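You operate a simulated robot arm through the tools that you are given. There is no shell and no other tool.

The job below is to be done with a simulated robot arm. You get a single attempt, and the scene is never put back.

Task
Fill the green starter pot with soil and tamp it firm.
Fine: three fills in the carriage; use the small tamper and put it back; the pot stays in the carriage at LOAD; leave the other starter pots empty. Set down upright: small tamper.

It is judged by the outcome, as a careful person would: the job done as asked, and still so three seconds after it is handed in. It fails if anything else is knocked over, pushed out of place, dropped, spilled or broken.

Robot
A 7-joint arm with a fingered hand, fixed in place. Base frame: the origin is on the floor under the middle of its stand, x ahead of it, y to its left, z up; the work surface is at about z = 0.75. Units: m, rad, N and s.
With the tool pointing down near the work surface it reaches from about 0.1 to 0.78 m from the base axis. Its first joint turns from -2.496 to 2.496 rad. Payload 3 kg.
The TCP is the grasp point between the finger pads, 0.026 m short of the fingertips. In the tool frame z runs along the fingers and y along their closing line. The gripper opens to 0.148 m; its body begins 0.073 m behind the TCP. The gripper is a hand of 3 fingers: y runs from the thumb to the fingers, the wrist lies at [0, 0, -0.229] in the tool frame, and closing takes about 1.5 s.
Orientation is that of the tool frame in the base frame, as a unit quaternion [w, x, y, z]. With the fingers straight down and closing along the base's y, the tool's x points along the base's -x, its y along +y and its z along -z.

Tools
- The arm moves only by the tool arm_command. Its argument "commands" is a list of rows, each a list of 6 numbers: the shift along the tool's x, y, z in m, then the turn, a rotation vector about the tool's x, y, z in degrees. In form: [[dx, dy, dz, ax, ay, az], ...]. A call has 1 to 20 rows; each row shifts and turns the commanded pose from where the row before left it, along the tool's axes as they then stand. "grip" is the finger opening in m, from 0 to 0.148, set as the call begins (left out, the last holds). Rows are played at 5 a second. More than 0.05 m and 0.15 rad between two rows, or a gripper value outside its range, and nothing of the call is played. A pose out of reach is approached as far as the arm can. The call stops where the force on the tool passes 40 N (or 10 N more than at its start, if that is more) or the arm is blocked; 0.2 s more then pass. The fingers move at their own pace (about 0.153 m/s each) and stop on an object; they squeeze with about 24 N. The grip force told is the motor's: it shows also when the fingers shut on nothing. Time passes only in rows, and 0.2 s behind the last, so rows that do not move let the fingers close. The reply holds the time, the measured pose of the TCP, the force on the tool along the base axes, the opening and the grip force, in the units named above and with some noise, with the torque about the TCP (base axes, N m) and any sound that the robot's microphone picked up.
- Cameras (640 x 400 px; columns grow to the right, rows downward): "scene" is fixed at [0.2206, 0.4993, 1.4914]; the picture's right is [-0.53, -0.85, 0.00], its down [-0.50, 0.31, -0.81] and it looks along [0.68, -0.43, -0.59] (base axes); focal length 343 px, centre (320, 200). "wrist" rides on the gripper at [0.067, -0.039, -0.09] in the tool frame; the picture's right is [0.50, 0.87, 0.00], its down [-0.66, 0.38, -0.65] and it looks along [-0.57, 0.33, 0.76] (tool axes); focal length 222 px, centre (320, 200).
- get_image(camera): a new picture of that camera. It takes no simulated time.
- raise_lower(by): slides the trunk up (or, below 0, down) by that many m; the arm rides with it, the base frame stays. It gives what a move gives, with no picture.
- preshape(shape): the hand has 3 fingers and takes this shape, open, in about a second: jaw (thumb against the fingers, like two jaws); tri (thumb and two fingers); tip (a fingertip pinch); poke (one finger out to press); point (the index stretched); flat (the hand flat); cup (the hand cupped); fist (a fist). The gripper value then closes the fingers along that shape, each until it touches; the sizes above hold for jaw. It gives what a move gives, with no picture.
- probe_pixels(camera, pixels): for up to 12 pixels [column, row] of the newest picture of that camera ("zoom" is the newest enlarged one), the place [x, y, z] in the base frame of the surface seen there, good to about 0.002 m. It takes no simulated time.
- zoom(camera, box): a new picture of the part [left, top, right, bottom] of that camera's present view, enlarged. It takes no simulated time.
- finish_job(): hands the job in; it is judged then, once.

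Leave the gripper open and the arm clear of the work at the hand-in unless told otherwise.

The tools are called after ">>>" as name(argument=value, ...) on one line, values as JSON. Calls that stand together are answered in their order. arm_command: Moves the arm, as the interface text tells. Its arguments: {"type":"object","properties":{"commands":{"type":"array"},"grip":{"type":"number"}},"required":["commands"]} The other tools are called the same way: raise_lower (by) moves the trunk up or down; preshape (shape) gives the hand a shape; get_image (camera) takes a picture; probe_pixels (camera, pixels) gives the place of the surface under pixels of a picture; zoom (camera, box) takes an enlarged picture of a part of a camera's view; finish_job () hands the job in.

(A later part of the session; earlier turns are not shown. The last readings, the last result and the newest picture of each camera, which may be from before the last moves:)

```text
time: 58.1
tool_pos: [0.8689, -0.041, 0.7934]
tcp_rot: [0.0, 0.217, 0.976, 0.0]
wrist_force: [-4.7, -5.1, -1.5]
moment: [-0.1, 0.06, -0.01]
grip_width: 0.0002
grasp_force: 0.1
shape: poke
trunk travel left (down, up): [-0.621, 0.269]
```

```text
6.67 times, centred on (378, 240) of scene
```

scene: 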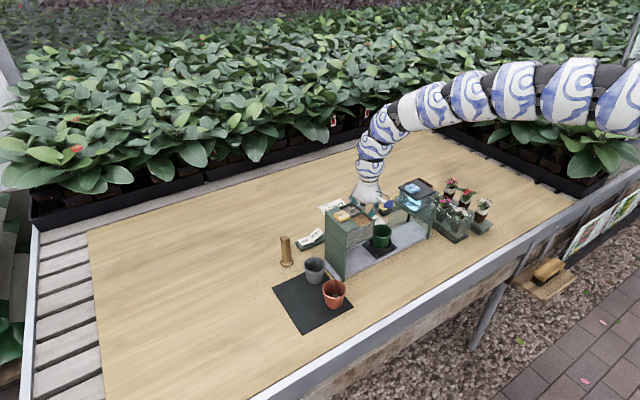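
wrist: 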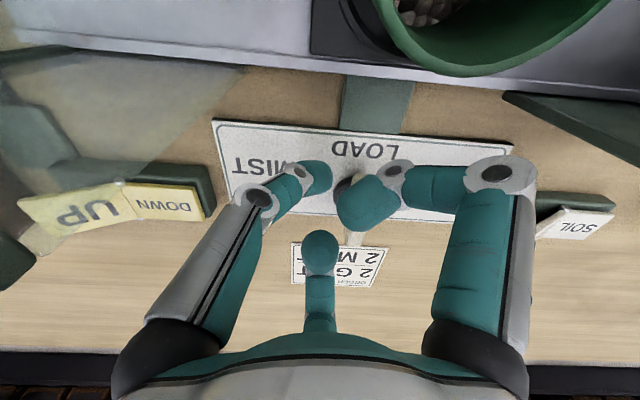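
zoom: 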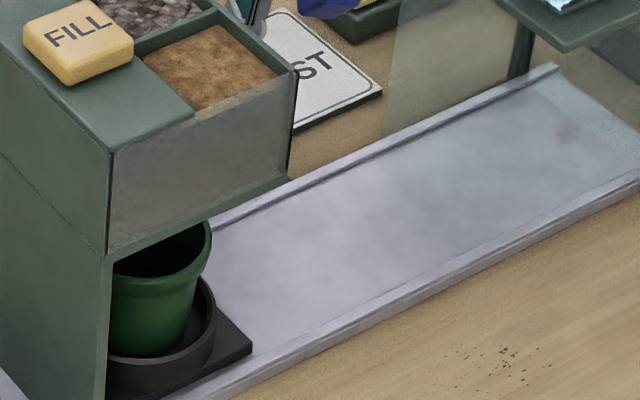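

Carriage is deeper under the hopper now. Probing plate corner (250,348), ring and pot to see its y, to compare with the hopper middle (y≈0.07).

>>> probe_pixels(camera="zoom", pixels=[[250, 347], [213, 305], [208, 235], [160, 300], [180, 392], [150, 240], [115, 250], [290, 172]])

>>> arm_command(commands=[[0, 0, 0, 0, 0, 0], [0, 0, 0, 0, 0, 0], [0, 0, 0, 0, 0, 0]])

>>> zoom(camera="scene", box=[330, 210, 426, 270])

```text
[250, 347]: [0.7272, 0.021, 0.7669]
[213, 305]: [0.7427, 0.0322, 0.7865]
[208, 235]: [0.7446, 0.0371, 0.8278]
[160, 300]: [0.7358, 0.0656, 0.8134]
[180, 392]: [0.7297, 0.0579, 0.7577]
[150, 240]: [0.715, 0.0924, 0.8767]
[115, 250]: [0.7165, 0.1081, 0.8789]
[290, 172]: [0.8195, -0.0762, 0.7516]
```

```text
time: 58.9
tool_pos: [0.8693, -0.0423, 0.7918]
tcp_rot: [0.0, 0.216, 0.976, -0.001]
wrist_force: [-5.0, -4.9, -0.7]
moment: [-0.08, 0.11, 0.02]
grip_width: 0.0003
grasp_force: 0.0
shape: poke
trunk travel left (down, up): [-0.621, 0.269]
```

```text
6.67 times, centred on (378, 240) of scene
```

zoom: 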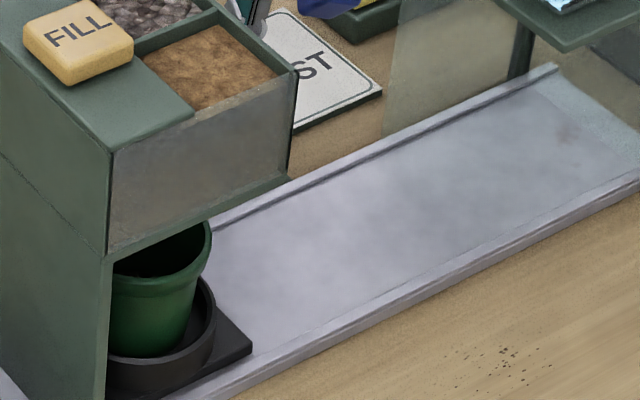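

Carriage steady at y≈0.059 (from -0.050), pointer ≈72°. Pushing 4 mm more toward the SOIL mark.

>>> arm_command(commands=[[0.0009, 0.0018, 0, 0, 0, 0], [0.0009, 0.0018, 0, 0, 0, 0], [0, 0, 0, 0, 0, 0], [0, 0, 0, 0, 0, 0]])

>>> zoom(camera="scene", box=[330, 210, 426, 270])

>>> probe_pixels(camera="zoom", pixels=[[250, 347], [245, 345], [240, 345], [235, 340]])

>>> zoom(camera="wrist", box=[200, 110, 440, 260])

```text
time: 59.9
tool_pos: [0.8697, -0.0402, 0.7927]
tcp_rot: [0.0, 0.217, 0.976, -0.001]
wrist_force: [-10.1, -14.9, -1.6]
moment: [-0.29, 0.2, -0.1]
grip_width: 0.0001
grasp_force: 0.0
shape: poke
trunk travel left (down, up): [-0.621, 0.269]
```

```text
6.67 times, centred on (378, 240) of scene
```

zoom: 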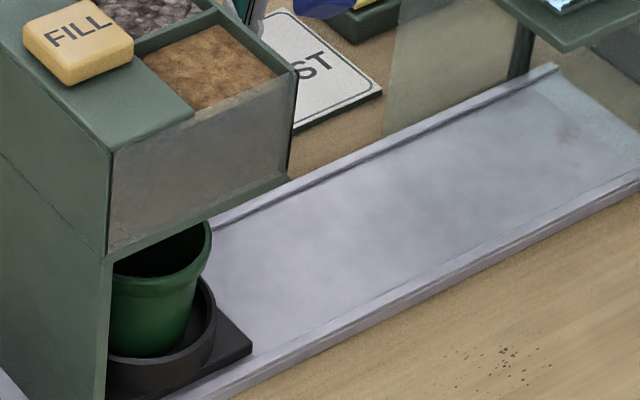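

```text
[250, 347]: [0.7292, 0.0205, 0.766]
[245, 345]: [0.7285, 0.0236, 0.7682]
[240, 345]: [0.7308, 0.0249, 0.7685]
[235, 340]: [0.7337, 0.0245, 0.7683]
```

```text
2.67 times, centred on (320, 185) of wrist
```

zoom: 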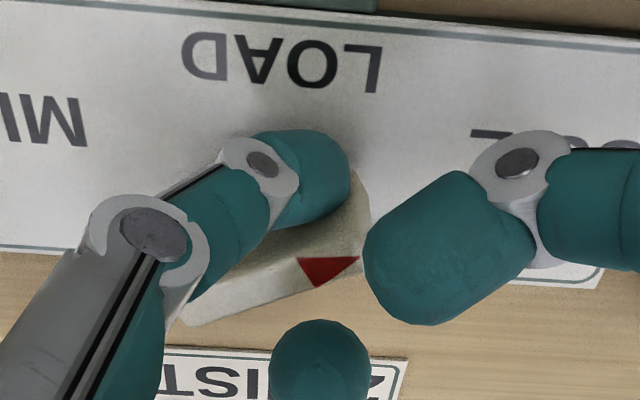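

Force rose to ~18 N with no further travel: that is the SOIL end stop. Backing off: 4 mm −y first, then away to see whether the pointer stays.

>>> arm_command(commands=[[-0.0017, -0.0036, 0, 0, 0, 0], [0.003, -0.0075, 0, 0, 0, 0], [0.003, -0.0075, 0, 0, 0, 0], [0, -0.01, 0, 0, 0, 0], [0, 0, 0, 0, 0, 0]])

>>> zoom(camera="wrist", box=[200, 110, 440, 260])

>>> zoom(camera="scene", box=[330, 210, 426, 270])

```text
time: 61.1
tool_pos: [0.8547, -0.062, 0.7919]
tcp_rot: [0.001, 0.217, 0.976, 0.0]
wrist_force: [0.6, 0.3, 0.4]
moment: [0.02, -0.04, 0.01]
grip_width: 0.0001
grasp_force: 0.0
shape: poke
trunk travel left (down, up): [-0.621, 0.269]
```

```text
2.67 times, centred on (320, 185) of wrist
```

zoom: 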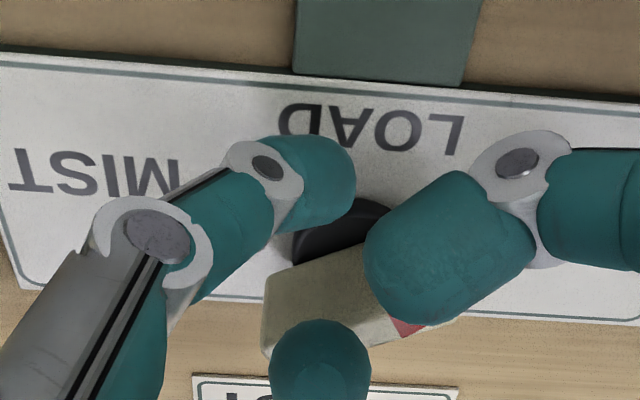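

```text
6.67 times, centred on (378, 240) of scene
```

zoom: 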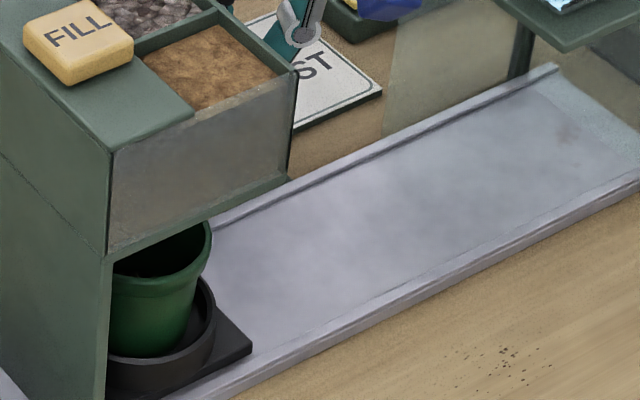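

The pointer stays and the carriage is at SOIL. Rising 0.12 m, then the trunk up 0.1 m to get above the hopper for the FILL button.

>>> arm_command(commands=[[0, 0, -0.02, 0, 0, 0], [0, 0, -0.025, 0, 0, 0], [0, 0, -0.025, 0, 0, 0], [0, 0, -0.025, 0, 0, 0], [0, 0, -0.025, 0, 0, 0], [0, 0, 0, 0, 0, 0]])

>>> raise_lower(by=0.1)

>>> get_image(camera="wrist")

>>> zoom(camera="wrist", box=[256, 60, 576, 260])

```text
time: 62.5
tool_pos: [0.8522, -0.0615, 0.9144]
tcp_rot: [0.0, 0.218, 0.976, -0.001]
wrist_force: [-0.6, 0.3, -0.6]
moment: [0.02, -0.02, 0.0]
grip_width: 0.0
grasp_force: 0.0
shape: poke
trunk travel left (down, up): [-0.621, 0.269]
```

```text
time: 63.9
tool_pos: [0.8535, -0.0617, 1.0136]
tcp_rot: [0.0, 0.216, 0.976, -0.001]
wrist_force: [-0.1, -0.8, 0.2]
moment: [-0.01, -0.01, 0.01]
grip_width: 0.0
grasp_force: 0.1
shape: poke
trunk travel left (down, up): [-0.721, 0.169]
```

```text
taken
```

wrist: 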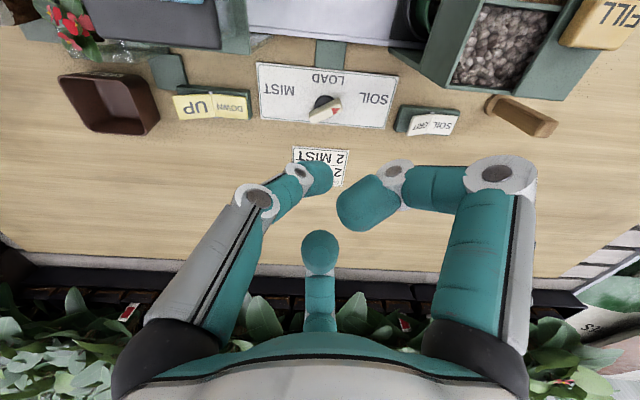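

```text
2.00 times, centred on (416, 160) of wrist
```

zoom: 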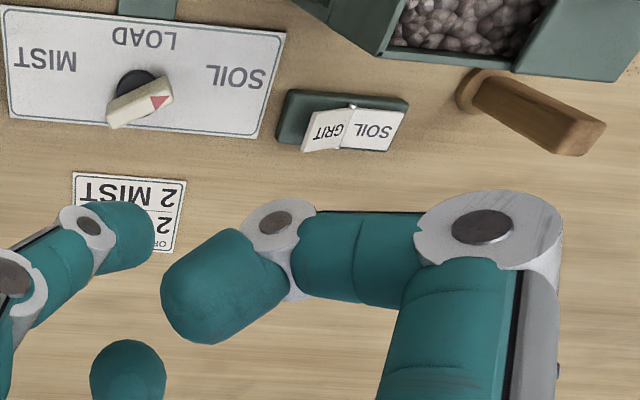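

Pointer aims at SOIL. Zooming on the SOIL/GRIT rocker to verify which side is pressed.

>>> zoom(camera="wrist", box=[384, 90, 480, 150])

>>> probe_pixels(camera="zoom", pixels=[[200, 250], [250, 210], [300, 200], [350, 190], [400, 190], [440, 190], [120, 150], [450, 130]])

```text
6.67 times, centred on (432, 120) of wrist
```

zoom: 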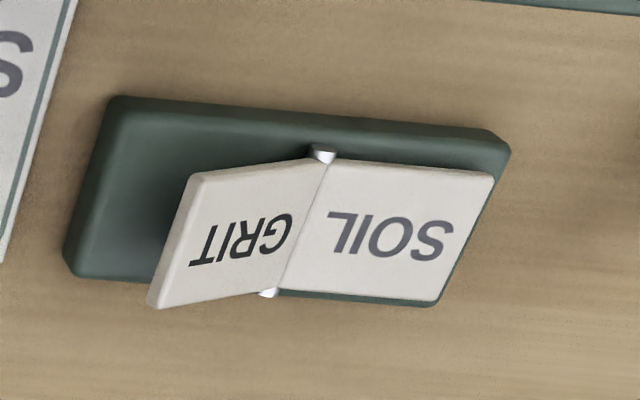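

```text
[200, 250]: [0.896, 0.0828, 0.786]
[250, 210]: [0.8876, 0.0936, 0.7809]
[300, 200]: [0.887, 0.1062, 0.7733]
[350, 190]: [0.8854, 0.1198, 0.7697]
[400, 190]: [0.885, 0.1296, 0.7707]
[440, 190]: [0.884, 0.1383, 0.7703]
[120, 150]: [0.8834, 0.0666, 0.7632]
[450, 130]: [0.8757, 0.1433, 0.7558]
```

SOIL half sits flat at z≈0.770 while GRIT is raised to 0.786: soil is selected. Moving above the FILL button (~0.765, 0.096) at z≈1.01.

>>> arm_command(commands=[[0.0293, 0.0212, 0, 0, 0, 0], [0.0293, 0.0212, 0, 0, 0, 0], [0.0293, 0.0212, 0, 0, 0, 0], [0.0293, 0.0212, 0, 0, 0, 0], [0.0293, 0.0212, 0, 0, 0, 0], [0, 0, 0, 0, 0, 0]])

>>> get_image(camera="wrist")

>>> zoom(camera="scene", box=[320, 170, 416, 250])

```text
time: 65.3
tool_pos: [0.7662, 0.0971, 1.0155]
tcp_rot: [-0.001, 0.216, 0.976, -0.001]
wrist_force: [0.3, 0.1, -0.4]
moment: [0.0, 0.01, 0.02]
grip_width: 0.0001
grasp_force: 0.0
shape: poke
trunk travel left (down, up): [-0.721, 0.169]
```

```text
taken
```

wrist: 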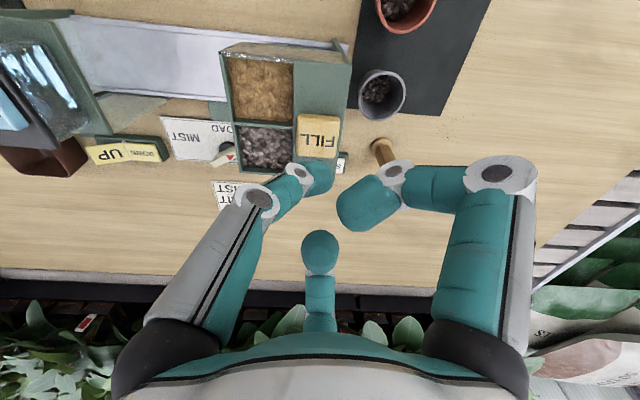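

```text
5.00 times, centred on (368, 210) of scene
```

zoom: 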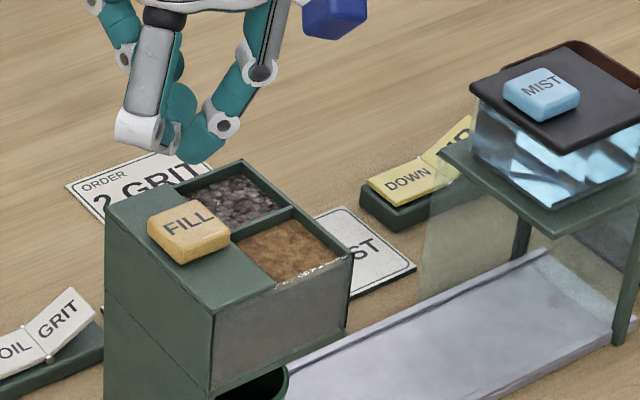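

Probing the FILL button's top: scene-zoom (152,222), (185,205), (225,230), (185,245), centre (188,225).

>>> probe_pixels(camera="zoom", pixels=[[155, 220], [188, 206], [223, 230], [183, 243], [188, 225], [200, 262], [120, 200], [215, 300]])

>>> probe_pixels(camera="wrist", pixels=[[301, 118], [337, 118], [318, 135], [300, 150], [318, 148], [325, 170], [308, 180]])

```text
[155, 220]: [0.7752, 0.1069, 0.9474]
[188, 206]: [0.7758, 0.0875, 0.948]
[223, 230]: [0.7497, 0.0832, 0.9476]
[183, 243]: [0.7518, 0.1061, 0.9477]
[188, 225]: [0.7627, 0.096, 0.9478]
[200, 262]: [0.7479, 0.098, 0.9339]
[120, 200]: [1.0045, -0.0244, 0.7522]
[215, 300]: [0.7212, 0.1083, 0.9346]
```

```text
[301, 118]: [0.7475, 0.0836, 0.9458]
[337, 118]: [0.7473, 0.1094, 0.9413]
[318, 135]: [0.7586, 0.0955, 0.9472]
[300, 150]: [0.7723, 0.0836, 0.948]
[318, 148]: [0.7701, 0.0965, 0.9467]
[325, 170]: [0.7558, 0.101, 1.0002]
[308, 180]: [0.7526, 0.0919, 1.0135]
```

Button centre ≈ (0.7625, 0.096), top z 0.9475. Aligning, then descending to TCP z≈0.974 (tip ≈ 6 mm above).

>>> arm_command(commands=[[0.0031, -0.0004, 0.01, 0, 0, 0], [0, 0, 0.015, 0, 0, 0], [0, 0, 0.0165, 0, 0, 0], [0, 0, 0, 0, 0, 0]])

>>> zoom(camera="scene", box=[320, 180, 416, 260])

```text
time: 66.3
tool_pos: [0.7619, 0.0975, 0.9716]
tcp_rot: [0.0, 0.216, 0.976, -0.001]
wrist_force: [-1.0, 0.0, 0.3]
moment: [-0.03, 0.01, -0.01]
grip_width: 0.0001
grasp_force: 0.0
shape: poke
trunk travel left (down, up): [-0.721, 0.169]
```

```text
5.00 times, centred on (368, 220) of scene
```

zoom: 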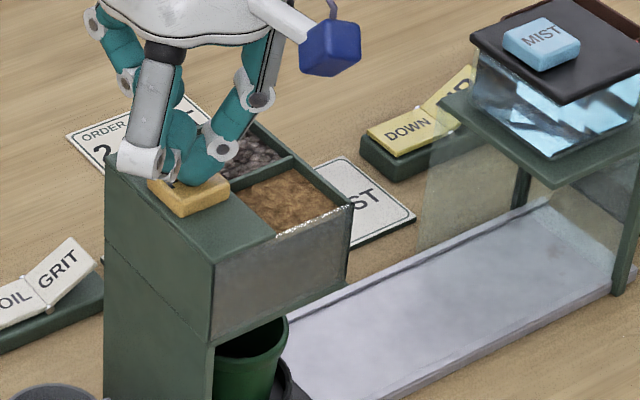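

Tip is just above the button. Pressing down in 1.5 mm steps, reading force.

>>> arm_command(commands=[[0, 0, 0.0015, 0, 0, 0], [0, 0, 0.0015, 0, 0, 0], [0, 0, 0.0015, 0, 0, 0]])

>>> zoom(camera="scene", box=[320, 195, 400, 265])

```text
time: 67.1
tool_pos: [0.7632, 0.0985, 0.967]
tcp_rot: [0.001, 0.217, 0.976, -0.001]
wrist_force: [0.1, 0.1, 2.9]
moment: [0.02, 0.01, -0.01]
grip_width: 0.0001
grasp_force: 0.2
shape: poke
trunk travel left (down, up): [-0.721, 0.169]
heard: click
```

```text
5.71 times, centred on (360, 230) of scene
```

zoom: 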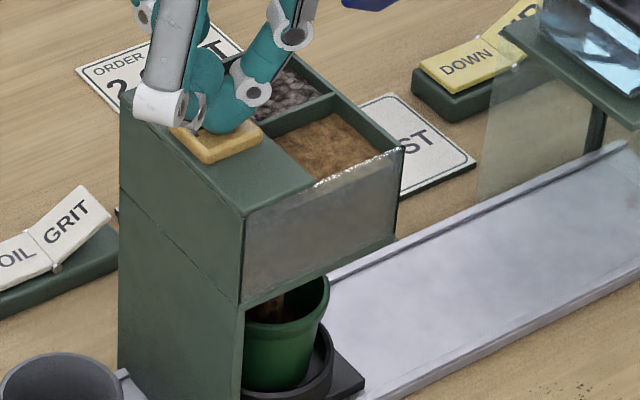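

Click heard and a brown stream falls into the pot: fill one has begun. Releasing the button (up 6 mm) and waiting.

>>> arm_command(commands=[[0, 0, -0.004, 0, 0, 0], [0, 0, -0.006, 0, 0, 0], [0, 0, 0, 0, 0, 0]])

>>> zoom(camera="scene", box=[320, 195, 400, 265])

```text
time: 67.9
tool_pos: [0.7623, 0.0984, 0.9771]
tcp_rot: [0.0, 0.217, 0.976, -0.001]
wrist_force: [-1.2, 0.6, 0.0]
moment: [-0.01, 0.0, 0.02]
grip_width: 0.0
grasp_force: 0.0
shape: poke
trunk travel left (down, up): [-0.721, 0.169]
```

```text
5.71 times, centred on (360, 230) of scene
```

zoom: 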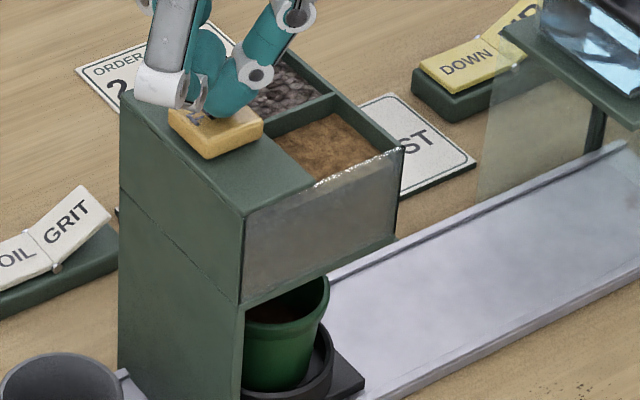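

The stream has stopped; brown soil is visible in the pot. Waiting 2 s for it to settle fully, then checking.

>>> arm_command(commands=[[0, 0, 0, 0, 0, 0], [0, 0, 0, 0, 0, 0], [0, 0, 0, 0, 0, 0], [0, 0, 0, 0, 0, 0], [0, 0, 0, 0, 0, 0], [0, 0, 0, 0, 0, 0], [0, 0, 0, 0, 0, 0], [0, 0, 0, 0, 0, 0]])

>>> zoom(camera="scene", box=[345, 235, 393, 265])

```text
time: 69.7
tool_pos: [0.7613, 0.0978, 0.9774]
tcp_rot: [0.0, 0.217, 0.976, -0.001]
wrist_force: [-0.4, -1.1, 0.4]
moment: [0.0, 0.01, 0.04]
grip_width: 0.0001
grasp_force: 0.1
shape: poke
trunk travel left (down, up): [-0.721, 0.169]
```

```text
13.33 times, centred on (369, 250) of scene
```

zoom: 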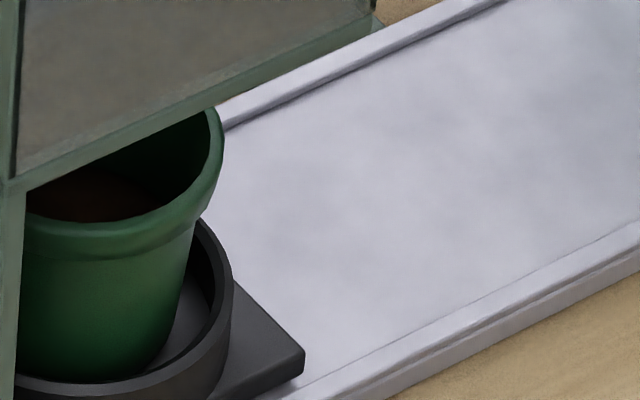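

One portion is in, nothing spilled. Pressing FILL a second time.

>>> arm_command(commands=[[0, 0, 0.006, 0, 0, 0], [0, 0, 0.0015, 0, 0, 0], [0, 0, 0.0015, 0, 0, 0], [0, 0, 0.0012, 0, 0, 0]])

>>> zoom(camera="scene", box=[320, 195, 400, 265])

```text
time: 70.7
tool_pos: [0.762, 0.0978, 0.9685]
tcp_rot: [0.0, 0.217, 0.976, 0.0]
wrist_force: [-0.2, -0.2, 2.9]
moment: [0.02, 0.02, 0.0]
grip_width: 0.0
grasp_force: 0.1
shape: poke
trunk travel left (down, up): [-0.721, 0.169]
heard: click
```

```text
5.71 times, centred on (360, 230) of scene
```

zoom: 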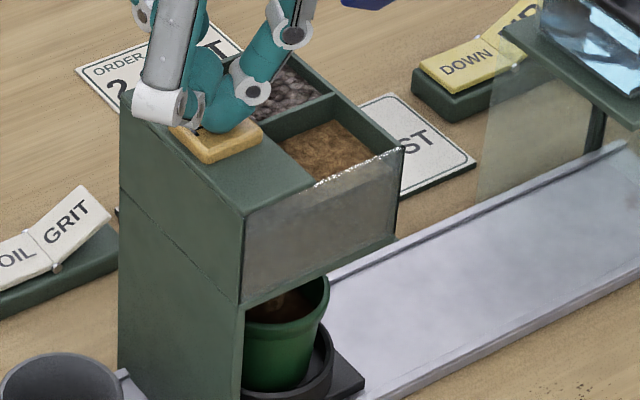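

Second click, stream falling. Releasing and waiting for it to finish.

>>> arm_command(commands=[[0, 0, -0.004, 0, 0, 0], [0, 0, -0.006, 0, 0, 0], [0, 0, 0, 0, 0, 0], [0, 0, 0, 0, 0, 0], [0, 0, 0, 0, 0, 0], [0, 0, 0, 0, 0, 0], [0, 0, 0, 0, 0, 0], [0, 0, 0, 0, 0, 0], [0, 0, 0, 0, 0, 0], [0, 0, 0, 0, 0, 0], [0, 0, 0, 0, 0, 0]])

>>> zoom(camera="scene", box=[345, 235, 393, 265])

```text
time: 73.1
tool_pos: [0.7633, 0.0988, 0.9778]
tcp_rot: [0.001, 0.216, 0.976, -0.001]
wrist_force: [0.3, -0.3, 1.3]
moment: [-0.01, -0.03, -0.01]
grip_width: 0.0
grasp_force: 0.0
shape: poke
trunk travel left (down, up): [-0.721, 0.169]
```

```text
13.33 times, centred on (369, 250) of scene
```

zoom: 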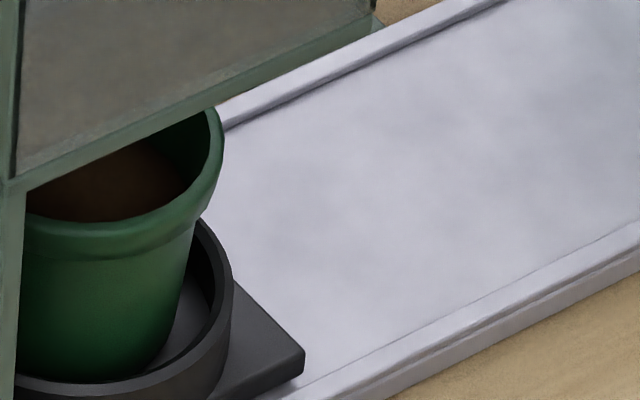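

The soil level rose with the second portion, no spillage. Pressing FILL the third time.

>>> arm_command(commands=[[0, 0, 0.006, 0, 0, 0], [0, 0, 0.0015, 0, 0, 0], [0, 0, 0.0015, 0, 0, 0], [0, 0, 0.0012, 0, 0, 0]])

>>> zoom(camera="scene", box=[320, 195, 400, 265])

```text
time: 74.1
tool_pos: [0.7632, 0.0976, 0.9687]
tcp_rot: [0.001, 0.216, 0.976, 0.0]
wrist_force: [0.3, 1.0, 4.1]
moment: [0.03, -0.06, -0.02]
grip_width: 0.0001
grasp_force: 0.0
shape: poke
trunk travel left (down, up): [-0.721, 0.169]
heard: click
```

```text
5.71 times, centred on (360, 230) of scene
```

zoom: 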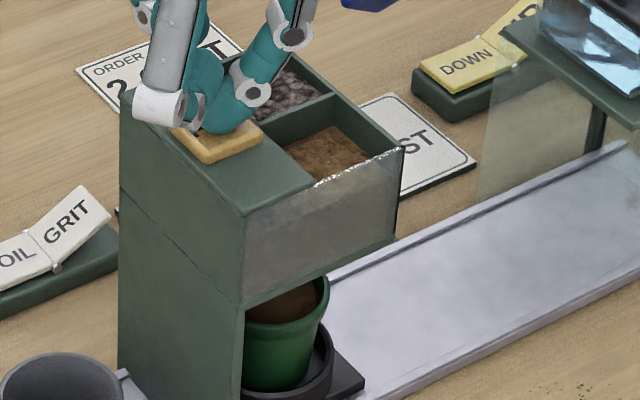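

Third click. Releasing straight up and waiting for the fill to finish.

>>> arm_command(commands=[[0, 0, -0.004, 0, 0, 0], [0, 0, -0.01, 0, 0, 0], [0, 0, -0.02, 0, 0, 0], [0, 0, 0, 0, 0, 0], [0, 0, 0, 0, 0, 0], [0, 0, 0, 0, 0, 0], [0, 0, 0, 0, 0, 0], [0, 0, 0, 0, 0, 0], [0, 0, 0, 0, 0, 0], [0, 0, 0, 0, 0, 0], [0, 0, 0, 0, 0, 0]])

>>> zoom(camera="scene", box=[345, 235, 393, 265])

>>> get_image(camera="wrist")

```text
time: 76.5
tool_pos: [0.7618, 0.0997, 1.0014]
tcp_rot: [0.001, 0.217, 0.976, 0.0]
wrist_force: [0.1, -0.7, -0.1]
moment: [0.03, -0.01, 0.01]
grip_width: 0.0003
grasp_force: 0.1
shape: poke
trunk travel left (down, up): [-0.721, 0.169]
```

```text
13.33 times, centred on (369, 250) of scene
```

zoom: 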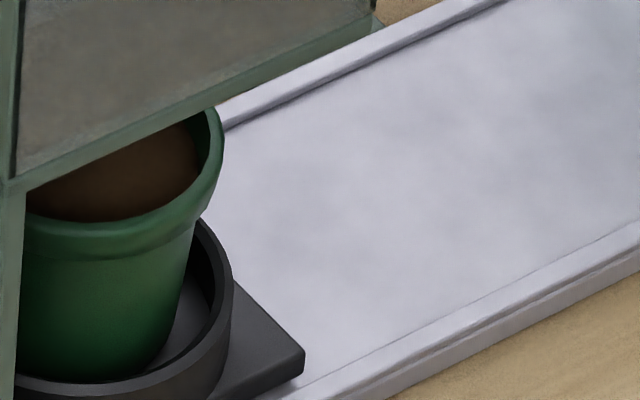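

```text
taken
```

wrist: 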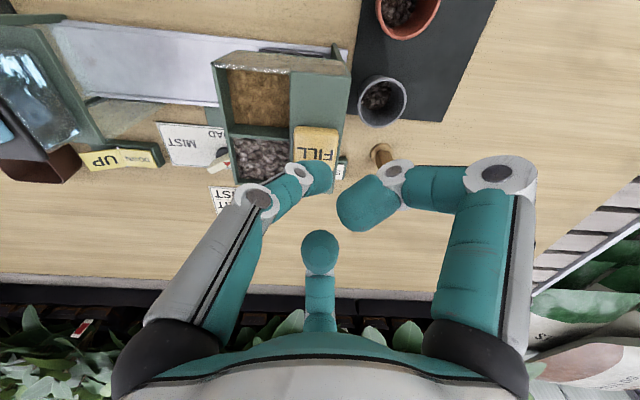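

Three fills are in; soil is now near the rim with no spill. Now back to the dial: moving from above FILL to (0.855, -0.068) at z≈1.0.

>>> arm_command(commands=[[-0.031, -0.0224, 0, 0, 0, 0], [-0.031, -0.0224, 0, 0, 0, 0], [-0.031, -0.0224, 0, 0, 0, 0], [-0.031, -0.0224, 0, 0, 0, 0], [-0.031, -0.0224, 0, 0, 0, 0], [0, 0, 0, 0, 0, 0]])

>>> raise_lower(by=-0.14)

>>> get_image(camera="scene")

>>> get_image(camera="wrist")

```text
time: 77.9
tool_pos: [0.8551, -0.0693, 1.0034]
tcp_rot: [0.001, 0.216, 0.976, -0.001]
wrist_force: [0.3, 0.0, -0.3]
moment: [-0.01, 0.0, 0.0]
grip_width: 0.0
grasp_force: 0.1
shape: poke
trunk travel left (down, up): [-0.721, 0.169]
```

```text
time: 79.5
tool_pos: [0.8548, -0.069, 0.8639]
tcp_rot: [0.001, 0.217, 0.976, -0.001]
wrist_force: [0.5, 0.2, 0.6]
moment: [0.01, -0.02, -0.03]
grip_width: 0.0001
grasp_force: 0.1
shape: poke
trunk travel left (down, up): [-0.581, 0.309]
```

```text
taken
```

scene: 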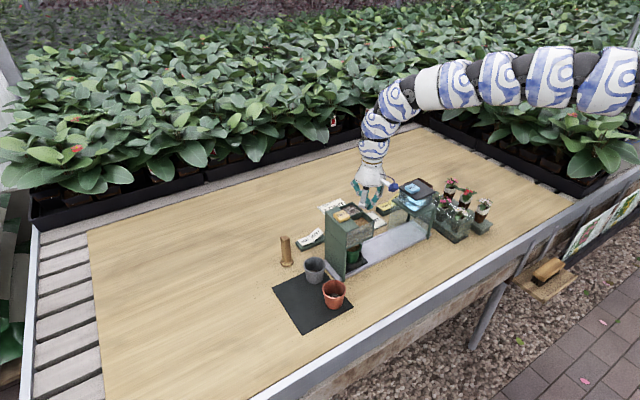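

```text
taken
```

wrist: 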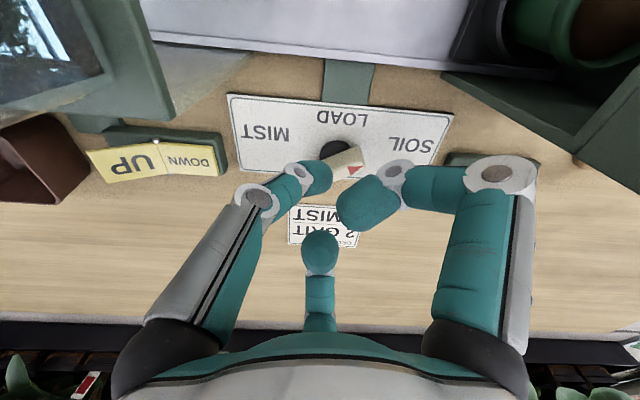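

Probing the forearm's lower outline in the scene picture to verify its height above the towers.

>>> probe_pixels(camera="scene", pixels=[[375, 148], [385, 130], [400, 118], [425, 108], [450, 105], [480, 103], [510, 103], [550, 105], [600, 110], [415, 95]])

>>> zoom(camera="wrist", box=[240, 90, 400, 190])

```text
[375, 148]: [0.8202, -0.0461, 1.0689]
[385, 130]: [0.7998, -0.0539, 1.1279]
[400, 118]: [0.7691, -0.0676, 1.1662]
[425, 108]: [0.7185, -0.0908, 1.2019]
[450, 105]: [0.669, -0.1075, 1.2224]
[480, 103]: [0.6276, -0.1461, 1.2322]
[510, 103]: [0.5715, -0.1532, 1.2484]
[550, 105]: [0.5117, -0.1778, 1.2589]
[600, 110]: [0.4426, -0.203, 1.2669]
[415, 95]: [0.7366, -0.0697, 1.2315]
```

```text
4.00 times, centred on (320, 140) of wrist
```

zoom: 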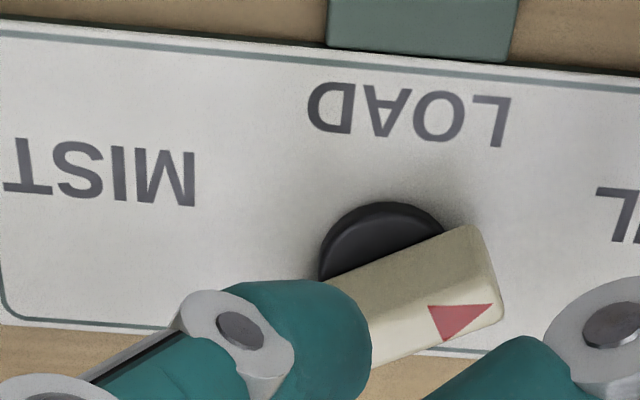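

Forearm is above z≈1.13 over the towers — fine. For extra reach I raise the arm 0.06 and lower the trunk 0.08 more. Also probing the pointer's tip end: (470,232), (497,312), (400,345).

>>> probe_pixels(camera="zoom", pixels=[[468, 232], [496, 312], [385, 350], [400, 270], [460, 318], [385, 210], [345, 250]])

>>> arm_command(commands=[[0, 0, -0.02, 0, 0, 0], [0, 0, -0.02, 0, 0, 0], [0, 0, -0.02, 0, 0, 0], [0, 0, 0, 0, 0, 0]])

>>> raise_lower(by=-0.08)

```text
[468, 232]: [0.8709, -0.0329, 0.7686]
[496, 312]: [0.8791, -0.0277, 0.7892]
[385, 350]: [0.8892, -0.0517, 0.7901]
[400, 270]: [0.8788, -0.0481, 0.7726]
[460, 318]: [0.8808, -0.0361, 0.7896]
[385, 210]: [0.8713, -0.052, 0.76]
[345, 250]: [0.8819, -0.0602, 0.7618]
```

```text
time: 80.5
tool_pos: [0.8553, -0.0698, 0.9246]
tcp_rot: [0.0, 0.217, 0.976, -0.001]
wrist_force: [0.1, -0.6, -0.3]
moment: [0.01, 0.02, -0.01]
grip_width: 0.0
grasp_force: 0.1
shape: poke
trunk travel left (down, up): [-0.581, 0.309]
```

```text
time: 81.7
tool_pos: [0.8544, -0.0695, 0.8449]
tcp_rot: [0.001, 0.217, 0.976, 0.0]
wrist_force: [-0.1, 0.0, -0.3]
moment: [-0.03, 0.0, -0.01]
grip_width: 0.0001
grasp_force: 0.1
shape: poke
trunk travel left (down, up): [-0.501, 0.389]
```

Pointer now sits at about 62°. Its back end is near (0.896, -0.069). I descend beside it at TCP (0.860, -0.0735, 0.7925).

>>> arm_command(commands=[[-0.0068, -0.0012, 0, 0, 0, 0], [0, 0, 0.013, 0, 0, 0], [0, 0, 0.013, 0, 0, 0], [0, 0, 0.013, 0, 0, 0], [0, 0, 0.013, 0, 0, 0], [0, 0, 0, 0, 0, 0]])

>>> zoom(camera="wrist", box=[200, 110, 440, 260])

```text
time: 83.1
tool_pos: [0.8595, -0.0732, 0.7921]
tcp_rot: [0.001, 0.216, 0.976, -0.001]
wrist_force: [-0.3, 0.2, -1.0]
moment: [-0.02, 0.01, 0.02]
grip_width: 0.0
grasp_force: 0.1
shape: poke
trunk travel left (down, up): [-0.501, 0.389]
```

```text
2.67 times, centred on (320, 185) of wrist
```

zoom: 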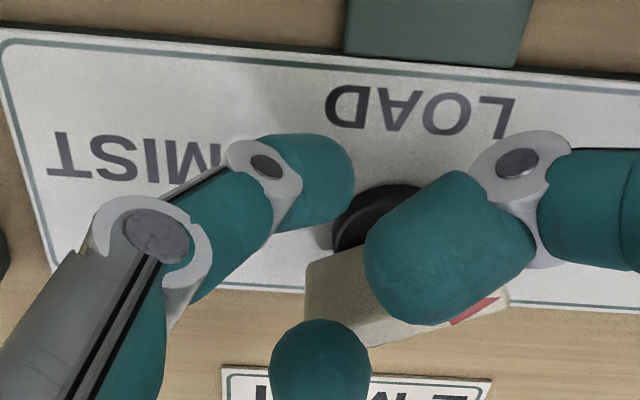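

Thumb tip is beside the back end. Pushing it in +x along an arc (to about 30° remaining), then checking.

>>> arm_command(commands=[[-0.0044, 0.00315, 0, 0, 0, 0], [-0.0044, 0.00315, 0, 0, 0, 0], [-0.0044, 0.00315, 0, 0, 0, 0], [-0.0044, 0.00315, 0, 0, 0, 0], [-0.003, 0.0014, 0, 0, 0, 0], [-0.003, 0.0014, 0, 0, 0, 0], [-0.0024, 0.0017, 0, 0, 0, 0], [-0.0024, 0.0017, 0, 0, 0, 0], [0, 0, 0, 0, 0, 0]])

>>> zoom(camera="wrist", box=[200, 110, 440, 260])

>>> zoom(camera="scene", box=[320, 190, 432, 270])

```text
time: 85.1
tool_pos: [0.8952, -0.0682, 0.7929]
tcp_rot: [0.001, 0.217, 0.976, 0.0]
wrist_force: [-3.1, -2.1, -0.3]
moment: [-0.05, 0.05, 0.0]
grip_width: 0.0001
grasp_force: 0.0
shape: poke
trunk travel left (down, up): [-0.501, 0.389]
```

```text
2.67 times, centred on (320, 185) of wrist
```

zoom: 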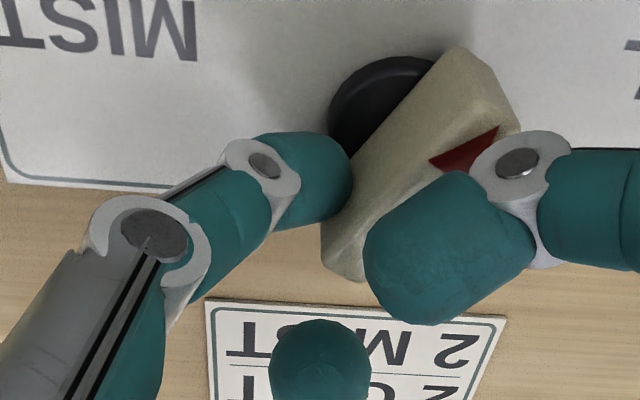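

```text
5.00 times, centred on (376, 230) of scene
```

zoom: 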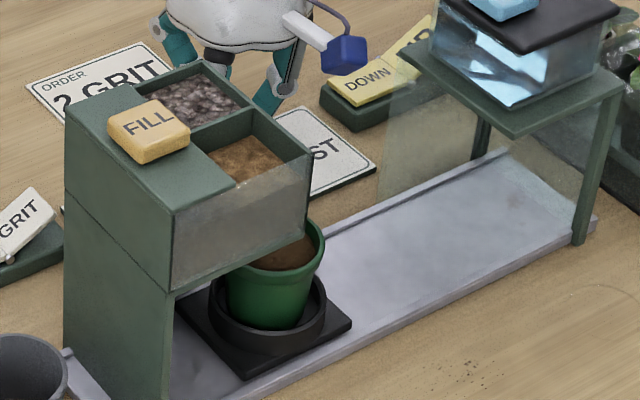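

Carriage is part-way back (pointer ~35°), so it follows the pointer. Continuing along the arc toward LOAD in small steps.

>>> arm_command(commands=[[-0.0019, 0.0023, 0, 0, 0, 0], [-0.0018, 0.0023, 0, 0, 0, 0], [-0.0012, 0.0027, 0, 0, 0, 0], [0, 0, 0, 0, 0, 0], [0, 0, 0, 0, 0, 0]])

>>> zoom(camera="wrist", box=[200, 110, 440, 260])

>>> zoom(camera="scene", box=[340, 210, 436, 270])

>>> probe_pixels(camera="zoom", pixels=[[376, 250], [242, 318], [150, 225], [300, 280], [330, 260], [350, 270]])

```text
time: 86.3
tool_pos: [0.8999, -0.0626, 0.7927]
tcp_rot: [0.001, 0.217, 0.976, -0.001]
wrist_force: [-2.3, -3.2, 0.2]
moment: [-0.07, 0.02, -0.01]
grip_width: 0.0
grasp_force: 0.1
shape: poke
trunk travel left (down, up): [-0.501, 0.389]
```

```text
2.67 times, centred on (320, 185) of wrist
```

zoom: 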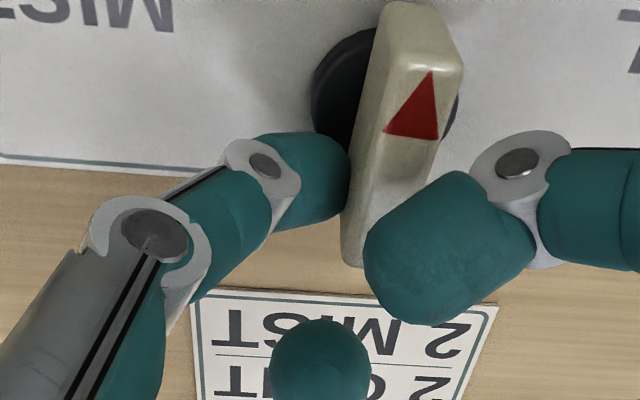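

```text
6.67 times, centred on (388, 240) of scene
```

zoom: 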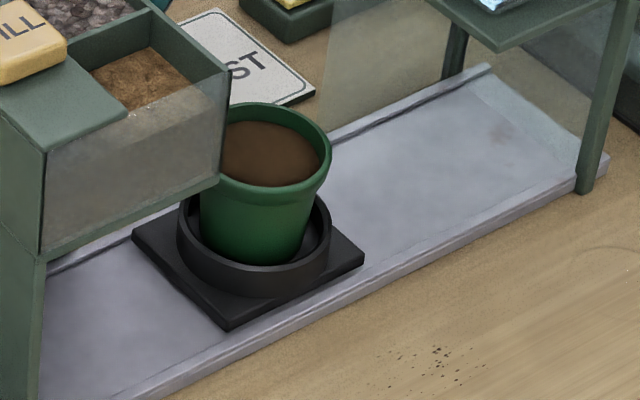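

```text
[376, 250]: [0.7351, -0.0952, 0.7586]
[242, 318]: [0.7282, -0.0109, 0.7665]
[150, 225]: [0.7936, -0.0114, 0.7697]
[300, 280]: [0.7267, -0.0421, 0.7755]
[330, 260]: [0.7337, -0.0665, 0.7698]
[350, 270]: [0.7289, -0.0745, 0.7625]
```

Soil is visible just under the rim. The carriage is ~8 mm short of the original LOAD spot (right corner at (363,250) versus (380,250) before). Pushing 1.5 mm more in +y.

>>> arm_command(commands=[[0.0003, 0.0007, 0, 0, 0, 0], [0.0003, 0.0007, 0, 0, 0, 0], [0, 0, 0, 0, 0, 0], [0, 0, 0, 0, 0, 0]])

>>> zoom(camera="wrist", box=[200, 110, 440, 260])

>>> zoom(camera="scene", box=[340, 210, 436, 270])

```text
time: 87.3
tool_pos: [0.9011, -0.0619, 0.7914]
tcp_rot: [0.0, 0.217, 0.976, -0.001]
wrist_force: [1.3, -2.9, 0.0]
moment: [-0.05, -0.03, 0.0]
grip_width: 0.0001
grasp_force: 0.1
shape: poke
trunk travel left (down, up): [-0.501, 0.389]
```

```text
2.67 times, centred on (320, 185) of wrist
```

zoom: 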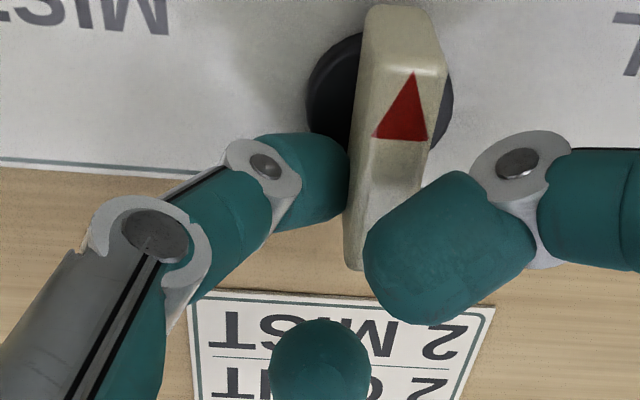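

```text
6.67 times, centred on (388, 240) of scene
```

zoom: 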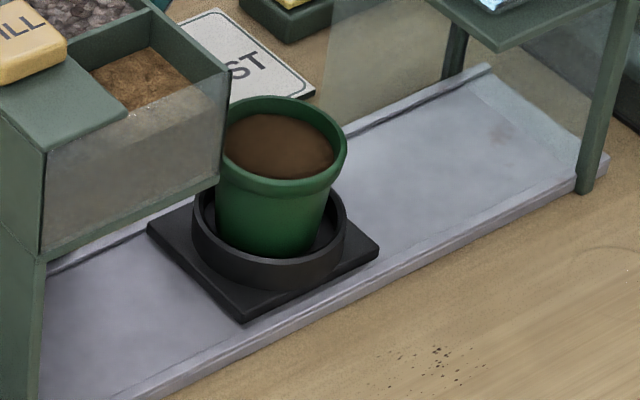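

The plate corners now match the original LOAD picture ((147,228) and (379,250)). Backing the thumb off in −y and rising.

>>> arm_command(commands=[[-0.0032, -0.0068, 0, 0, 0, 0], [-0.0032, -0.0068, 0, 0, 0, 0], [0, 0, -0.02, 0, 0, 0], [0, 0, -0.03, 0, 0, 0], [0, 0, -0.03, 0, 0, 0], [0, 0, -0.03, 0, 0, 0], [0, 0, 0, 0, 0, 0]])

>>> get_image(camera="wrist")

>>> zoom(camera="scene", box=[340, 210, 436, 270])

```text
time: 88.9
tool_pos: [0.9012, -0.0783, 0.9015]
tcp_rot: [0.0, 0.216, 0.976, -0.002]
wrist_force: [0.9, -0.9, 1.0]
moment: [-0.02, -0.02, 0.04]
grip_width: 0.0003
grasp_force: 0.1
shape: poke
trunk travel left (down, up): [-0.501, 0.389]
```

```text
taken
```

wrist: 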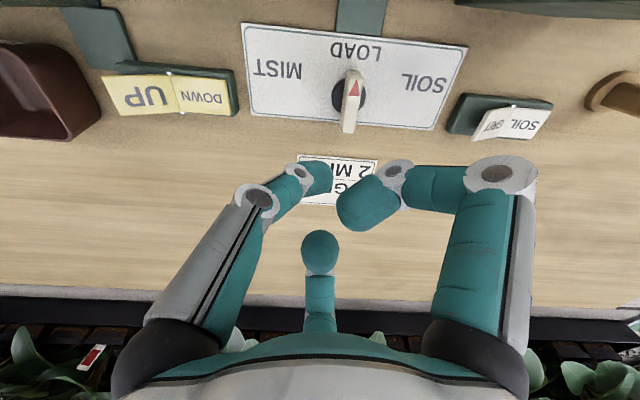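

```text
6.67 times, centred on (388, 240) of scene
```

zoom: 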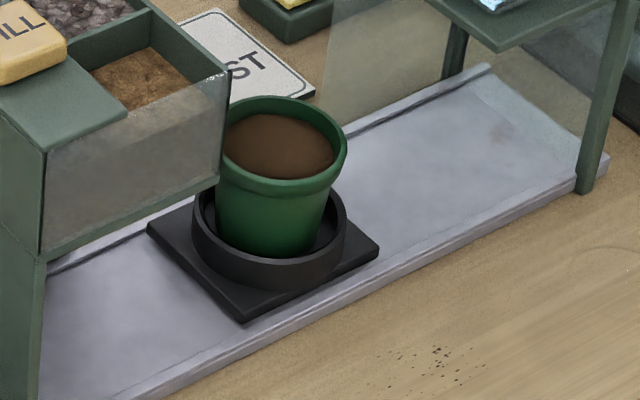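

Pointer at LOAD, carriage at LOAD. Probing the pot's rim and soil surface: (224,140), (345,145), (280,98), (285,186), soil (275,145).

>>> probe_pixels(camera="zoom", pixels=[[225, 130], [344, 140], [270, 99], [290, 184], [310, 105], [240, 175], [275, 145], [245, 150], [310, 150], [275, 170], [376, 250], [150, 227]])

```text
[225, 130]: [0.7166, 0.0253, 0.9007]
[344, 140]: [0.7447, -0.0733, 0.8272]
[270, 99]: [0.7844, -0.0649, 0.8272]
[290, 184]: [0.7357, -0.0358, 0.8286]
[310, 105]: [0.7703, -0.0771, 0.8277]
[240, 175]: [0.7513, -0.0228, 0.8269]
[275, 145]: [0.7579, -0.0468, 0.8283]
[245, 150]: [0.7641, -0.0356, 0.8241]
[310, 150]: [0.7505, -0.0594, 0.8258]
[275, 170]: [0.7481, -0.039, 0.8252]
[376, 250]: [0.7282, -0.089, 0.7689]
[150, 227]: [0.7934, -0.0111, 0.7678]
```

Pot centre (0.760, -0.050), soil surface z≈0.825–0.828, rim 0.828. Next the tamper: rise to 0.95, return to jaw shape, travel behind the hopper to above the tamper (0.859, 0.2135) and turn the hand +32° so the thumb meets a flat face.

>>> arm_command(commands=[[0, 0, -0.025, 0, 0, 0], [0, 0, -0.025, 0, 0, 0], [0, 0, 0, 0, 0, 0]])

>>> preshape(shape="jaw")

>>> arm_command(commands=[[0.0202, 0.0309, 0, 0, 0, 0], [0.0202, 0.0309, 0, 0, 0, 0], [0.0202, 0.0309, 0, 0, 0, 0], [0.0202, 0.0309, 0, 0, 0, 0], [0.0202, 0.0309, 0, 0, 0, 0], [0.0202, 0.0309, 0, 0, 0, 0], [0.0202, 0.0309, 0, 0, 0, 0], [0.0202, 0.0309, 0, 0, 0, 0], [0, 0, 0, 0, 0, -8], [0, 0, 0, 0, 0, -8], [0, 0, 0, 0, 0, -8], [0, 0, 0, 0, 0, -8], [0, 0, 0, 0, 0, 0]], grip=0.08)

>>> get_image(camera="wrist")

```text
time: 89.7
tool_pos: [0.9008, -0.076, 0.9512]
tcp_rot: [0.001, 0.216, 0.976, 0.0]
wrist_force: [0.1, -1.3, 0.4]
moment: [-0.03, 0.0, 0.02]
grip_width: 0.0001
grasp_force: 0.2
shape: poke
trunk travel left (down, up): [-0.501, 0.389]
```

```text
time: 90.6
tool_pos: [0.9014, -0.0766, 0.9514]
tcp_rot: [0.0, 0.217, 0.976, -0.001]
wrist_force: [-0.3, 0.6, 0.5]
moment: [-0.02, 0.02, 0.0]
grip_width: 0.1481
grasp_force: 0.1
shape: jaw
trunk travel left (down, up): [-0.501, 0.389]
```

```text
time: 93.4
tool_pos: [0.8561, 0.2125, 0.9514]
tcp_rot: [0.0, -0.062, 0.998, 0.0]
wrist_force: [0.8, -0.4, -0.2]
moment: [-0.01, -0.03, -0.03]
grip_width: 0.0803
grasp_force: 0.1
shape: jaw
out of reach, approached as far as the arm can: row 8
trunk travel left (down, up): [-0.501, 0.389]
```

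```text
taken
```

wrist: 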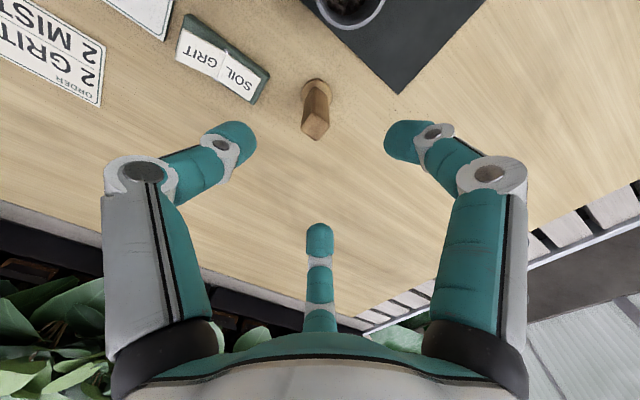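

At (0.856, 0.2125), thumb at −83°. Zooming on the tamper for a precise centre.

>>> zoom(camera="wrist", box=[272, 60, 368, 150])

```text
4.44 times, centred on (320, 105) of wrist
```

zoom: 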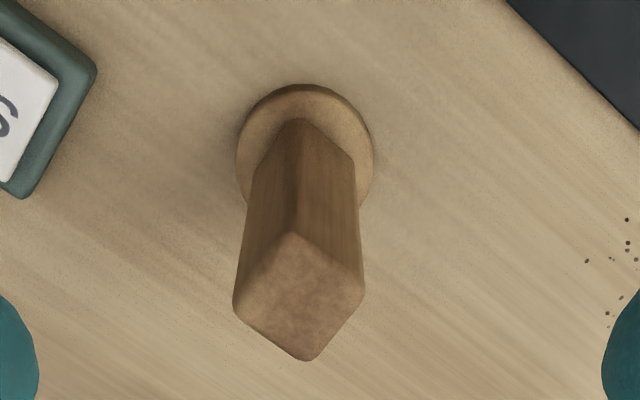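

Probing top-face corners (296,240), (360,286), (306,357), (238,304), centre (300,298) and the base disc edges.

>>> probe_pixels(camera="zoom", pixels=[[296, 240], [359, 286], [306, 355], [240, 303], [300, 298], [330, 262], [333, 320], [272, 330], [268, 270], [238, 150], [370, 150], [302, 88]])

```text
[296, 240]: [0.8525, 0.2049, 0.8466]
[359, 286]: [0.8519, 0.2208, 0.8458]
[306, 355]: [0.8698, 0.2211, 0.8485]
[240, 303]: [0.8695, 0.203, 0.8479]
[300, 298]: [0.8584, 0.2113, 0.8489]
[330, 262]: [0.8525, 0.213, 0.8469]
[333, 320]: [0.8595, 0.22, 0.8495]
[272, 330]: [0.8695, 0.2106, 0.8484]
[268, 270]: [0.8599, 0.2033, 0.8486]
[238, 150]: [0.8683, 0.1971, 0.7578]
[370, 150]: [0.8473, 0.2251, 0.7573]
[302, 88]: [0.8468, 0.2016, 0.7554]
```

Shaft centre ≈ (0.8607, 0.2125), side 0.0175, practically axis-aligned. I turn the hand back 6° and descend to z≈0.885, then centre.

>>> arm_command(commands=[[0, 0, 0, 0, 0, 6], [0, 0, 0.022, 0, 0, 0], [0, 0, 0.022, 0, 0, 0], [0, 0, 0.022, 0, 0, 0], [-0.0046, 0, 0, 0, 0, 0], [0, 0, 0, 0, 0, 0]], grip=0.07)

>>> get_image(camera="wrist")

>>> zoom(camera="scene", box=[230, 180, 358, 280])

```text
time: 94.8
tool_pos: [0.8538, 0.2102, 0.8863]
tcp_rot: [0.001, -0.009, 1.0, -0.001]
wrist_force: [0.9, 0.5, -0.4]
moment: [-0.01, 0.0, 0.0]
grip_width: 0.0702
grasp_force: 0.0
shape: jaw
out of reach, approached as far as the arm can: row 2, 5
trunk travel left (down, up): [-0.501, 0.389]
```

```text
taken
```

wrist: 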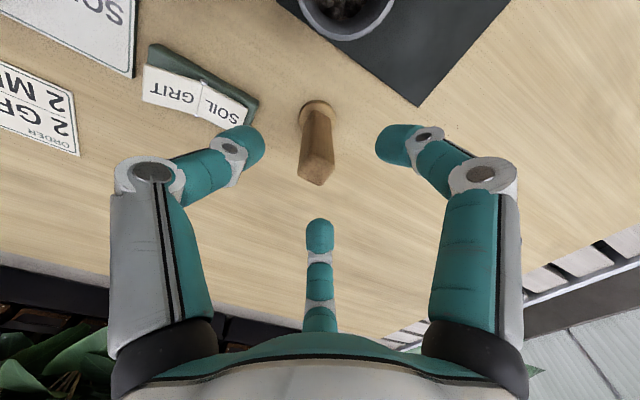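

```text
4.00 times, centred on (294, 230) of scene
```

zoom: 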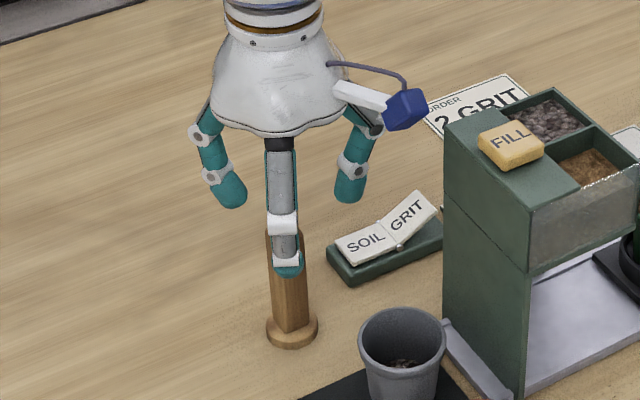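

The arm stopped short of the reach (x=0.854). I'll raise the hand 0.07 and lower the trunk 0.1 more so the arm is better placed, then centre again.

>>> arm_command(commands=[[0, 0, -0.025, 0, 0, 0], [0, 0, -0.025, 0, 0, 0], [0, 0, -0.02, 0, 0, 0], [0, 0, 0, 0, 0, 0]])

>>> raise_lower(by=-0.07)

>>> arm_command(commands=[[-0.004, 0.001, 0, 0, 0, 0], [-0.004, 0.001, 0, 0, 0, 0], [0, 0, 0, 0, 0, 0]])

```text
time: 95.8
tool_pos: [0.8522, 0.211, 0.9572]
tcp_rot: [0.002, -0.009, 1.0, -0.001]
wrist_force: [0.5, 0.2, -0.5]
moment: [-0.01, 0.01, -0.01]
grip_width: 0.0702
grasp_force: 0.0
shape: jaw
trunk travel left (down, up): [-0.501, 0.389]
```

```text
time: 96.9
tool_pos: [0.8532, 0.2116, 0.885]
tcp_rot: [0.0, -0.009, 1.0, -0.001]
wrist_force: [0.3, -0.3, -0.5]
moment: [0.01, -0.03, 0.0]
grip_width: 0.0702
grasp_force: 0.0
shape: jaw
trunk travel left (down, up): [-0.431, 0.459]
```

```text
time: 97.7
tool_pos: [0.8574, 0.2102, 0.8846]
tcp_rot: [0.0, -0.009, 1.0, -0.001]
wrist_force: [0.6, 0.0, 0.2]
moment: [0.03, -0.02, 0.01]
grip_width: 0.0704
grasp_force: 0.0
shape: jaw
out of reach, approached as far as the arm can: row 2
trunk travel left (down, up): [-0.431, 0.459]
```

Still a few mm short at x≈0.857 (tamper at 0.8607). There is ample finger room, so I test how the pose holds while descending around the shaft with the fingers open at 0.08.

>>> arm_command(commands=[[0, 0, 0.012, 0, 0, 0], [0, 0, 0.012, 0, 0, 0], [0, 0, 0, 0, 0, 0]], grip=0.08)

```text
time: 98.5
tool_pos: [0.8558, 0.2106, 0.8621]
tcp_rot: [0.001, -0.008, 1.0, 0.0]
wrist_force: [0.7, 0.4, -0.6]
moment: [0.03, 0.01, -0.02]
grip_width: 0.0794
grasp_force: 0.1
shape: jaw
trunk travel left (down, up): [-0.431, 0.459]
```

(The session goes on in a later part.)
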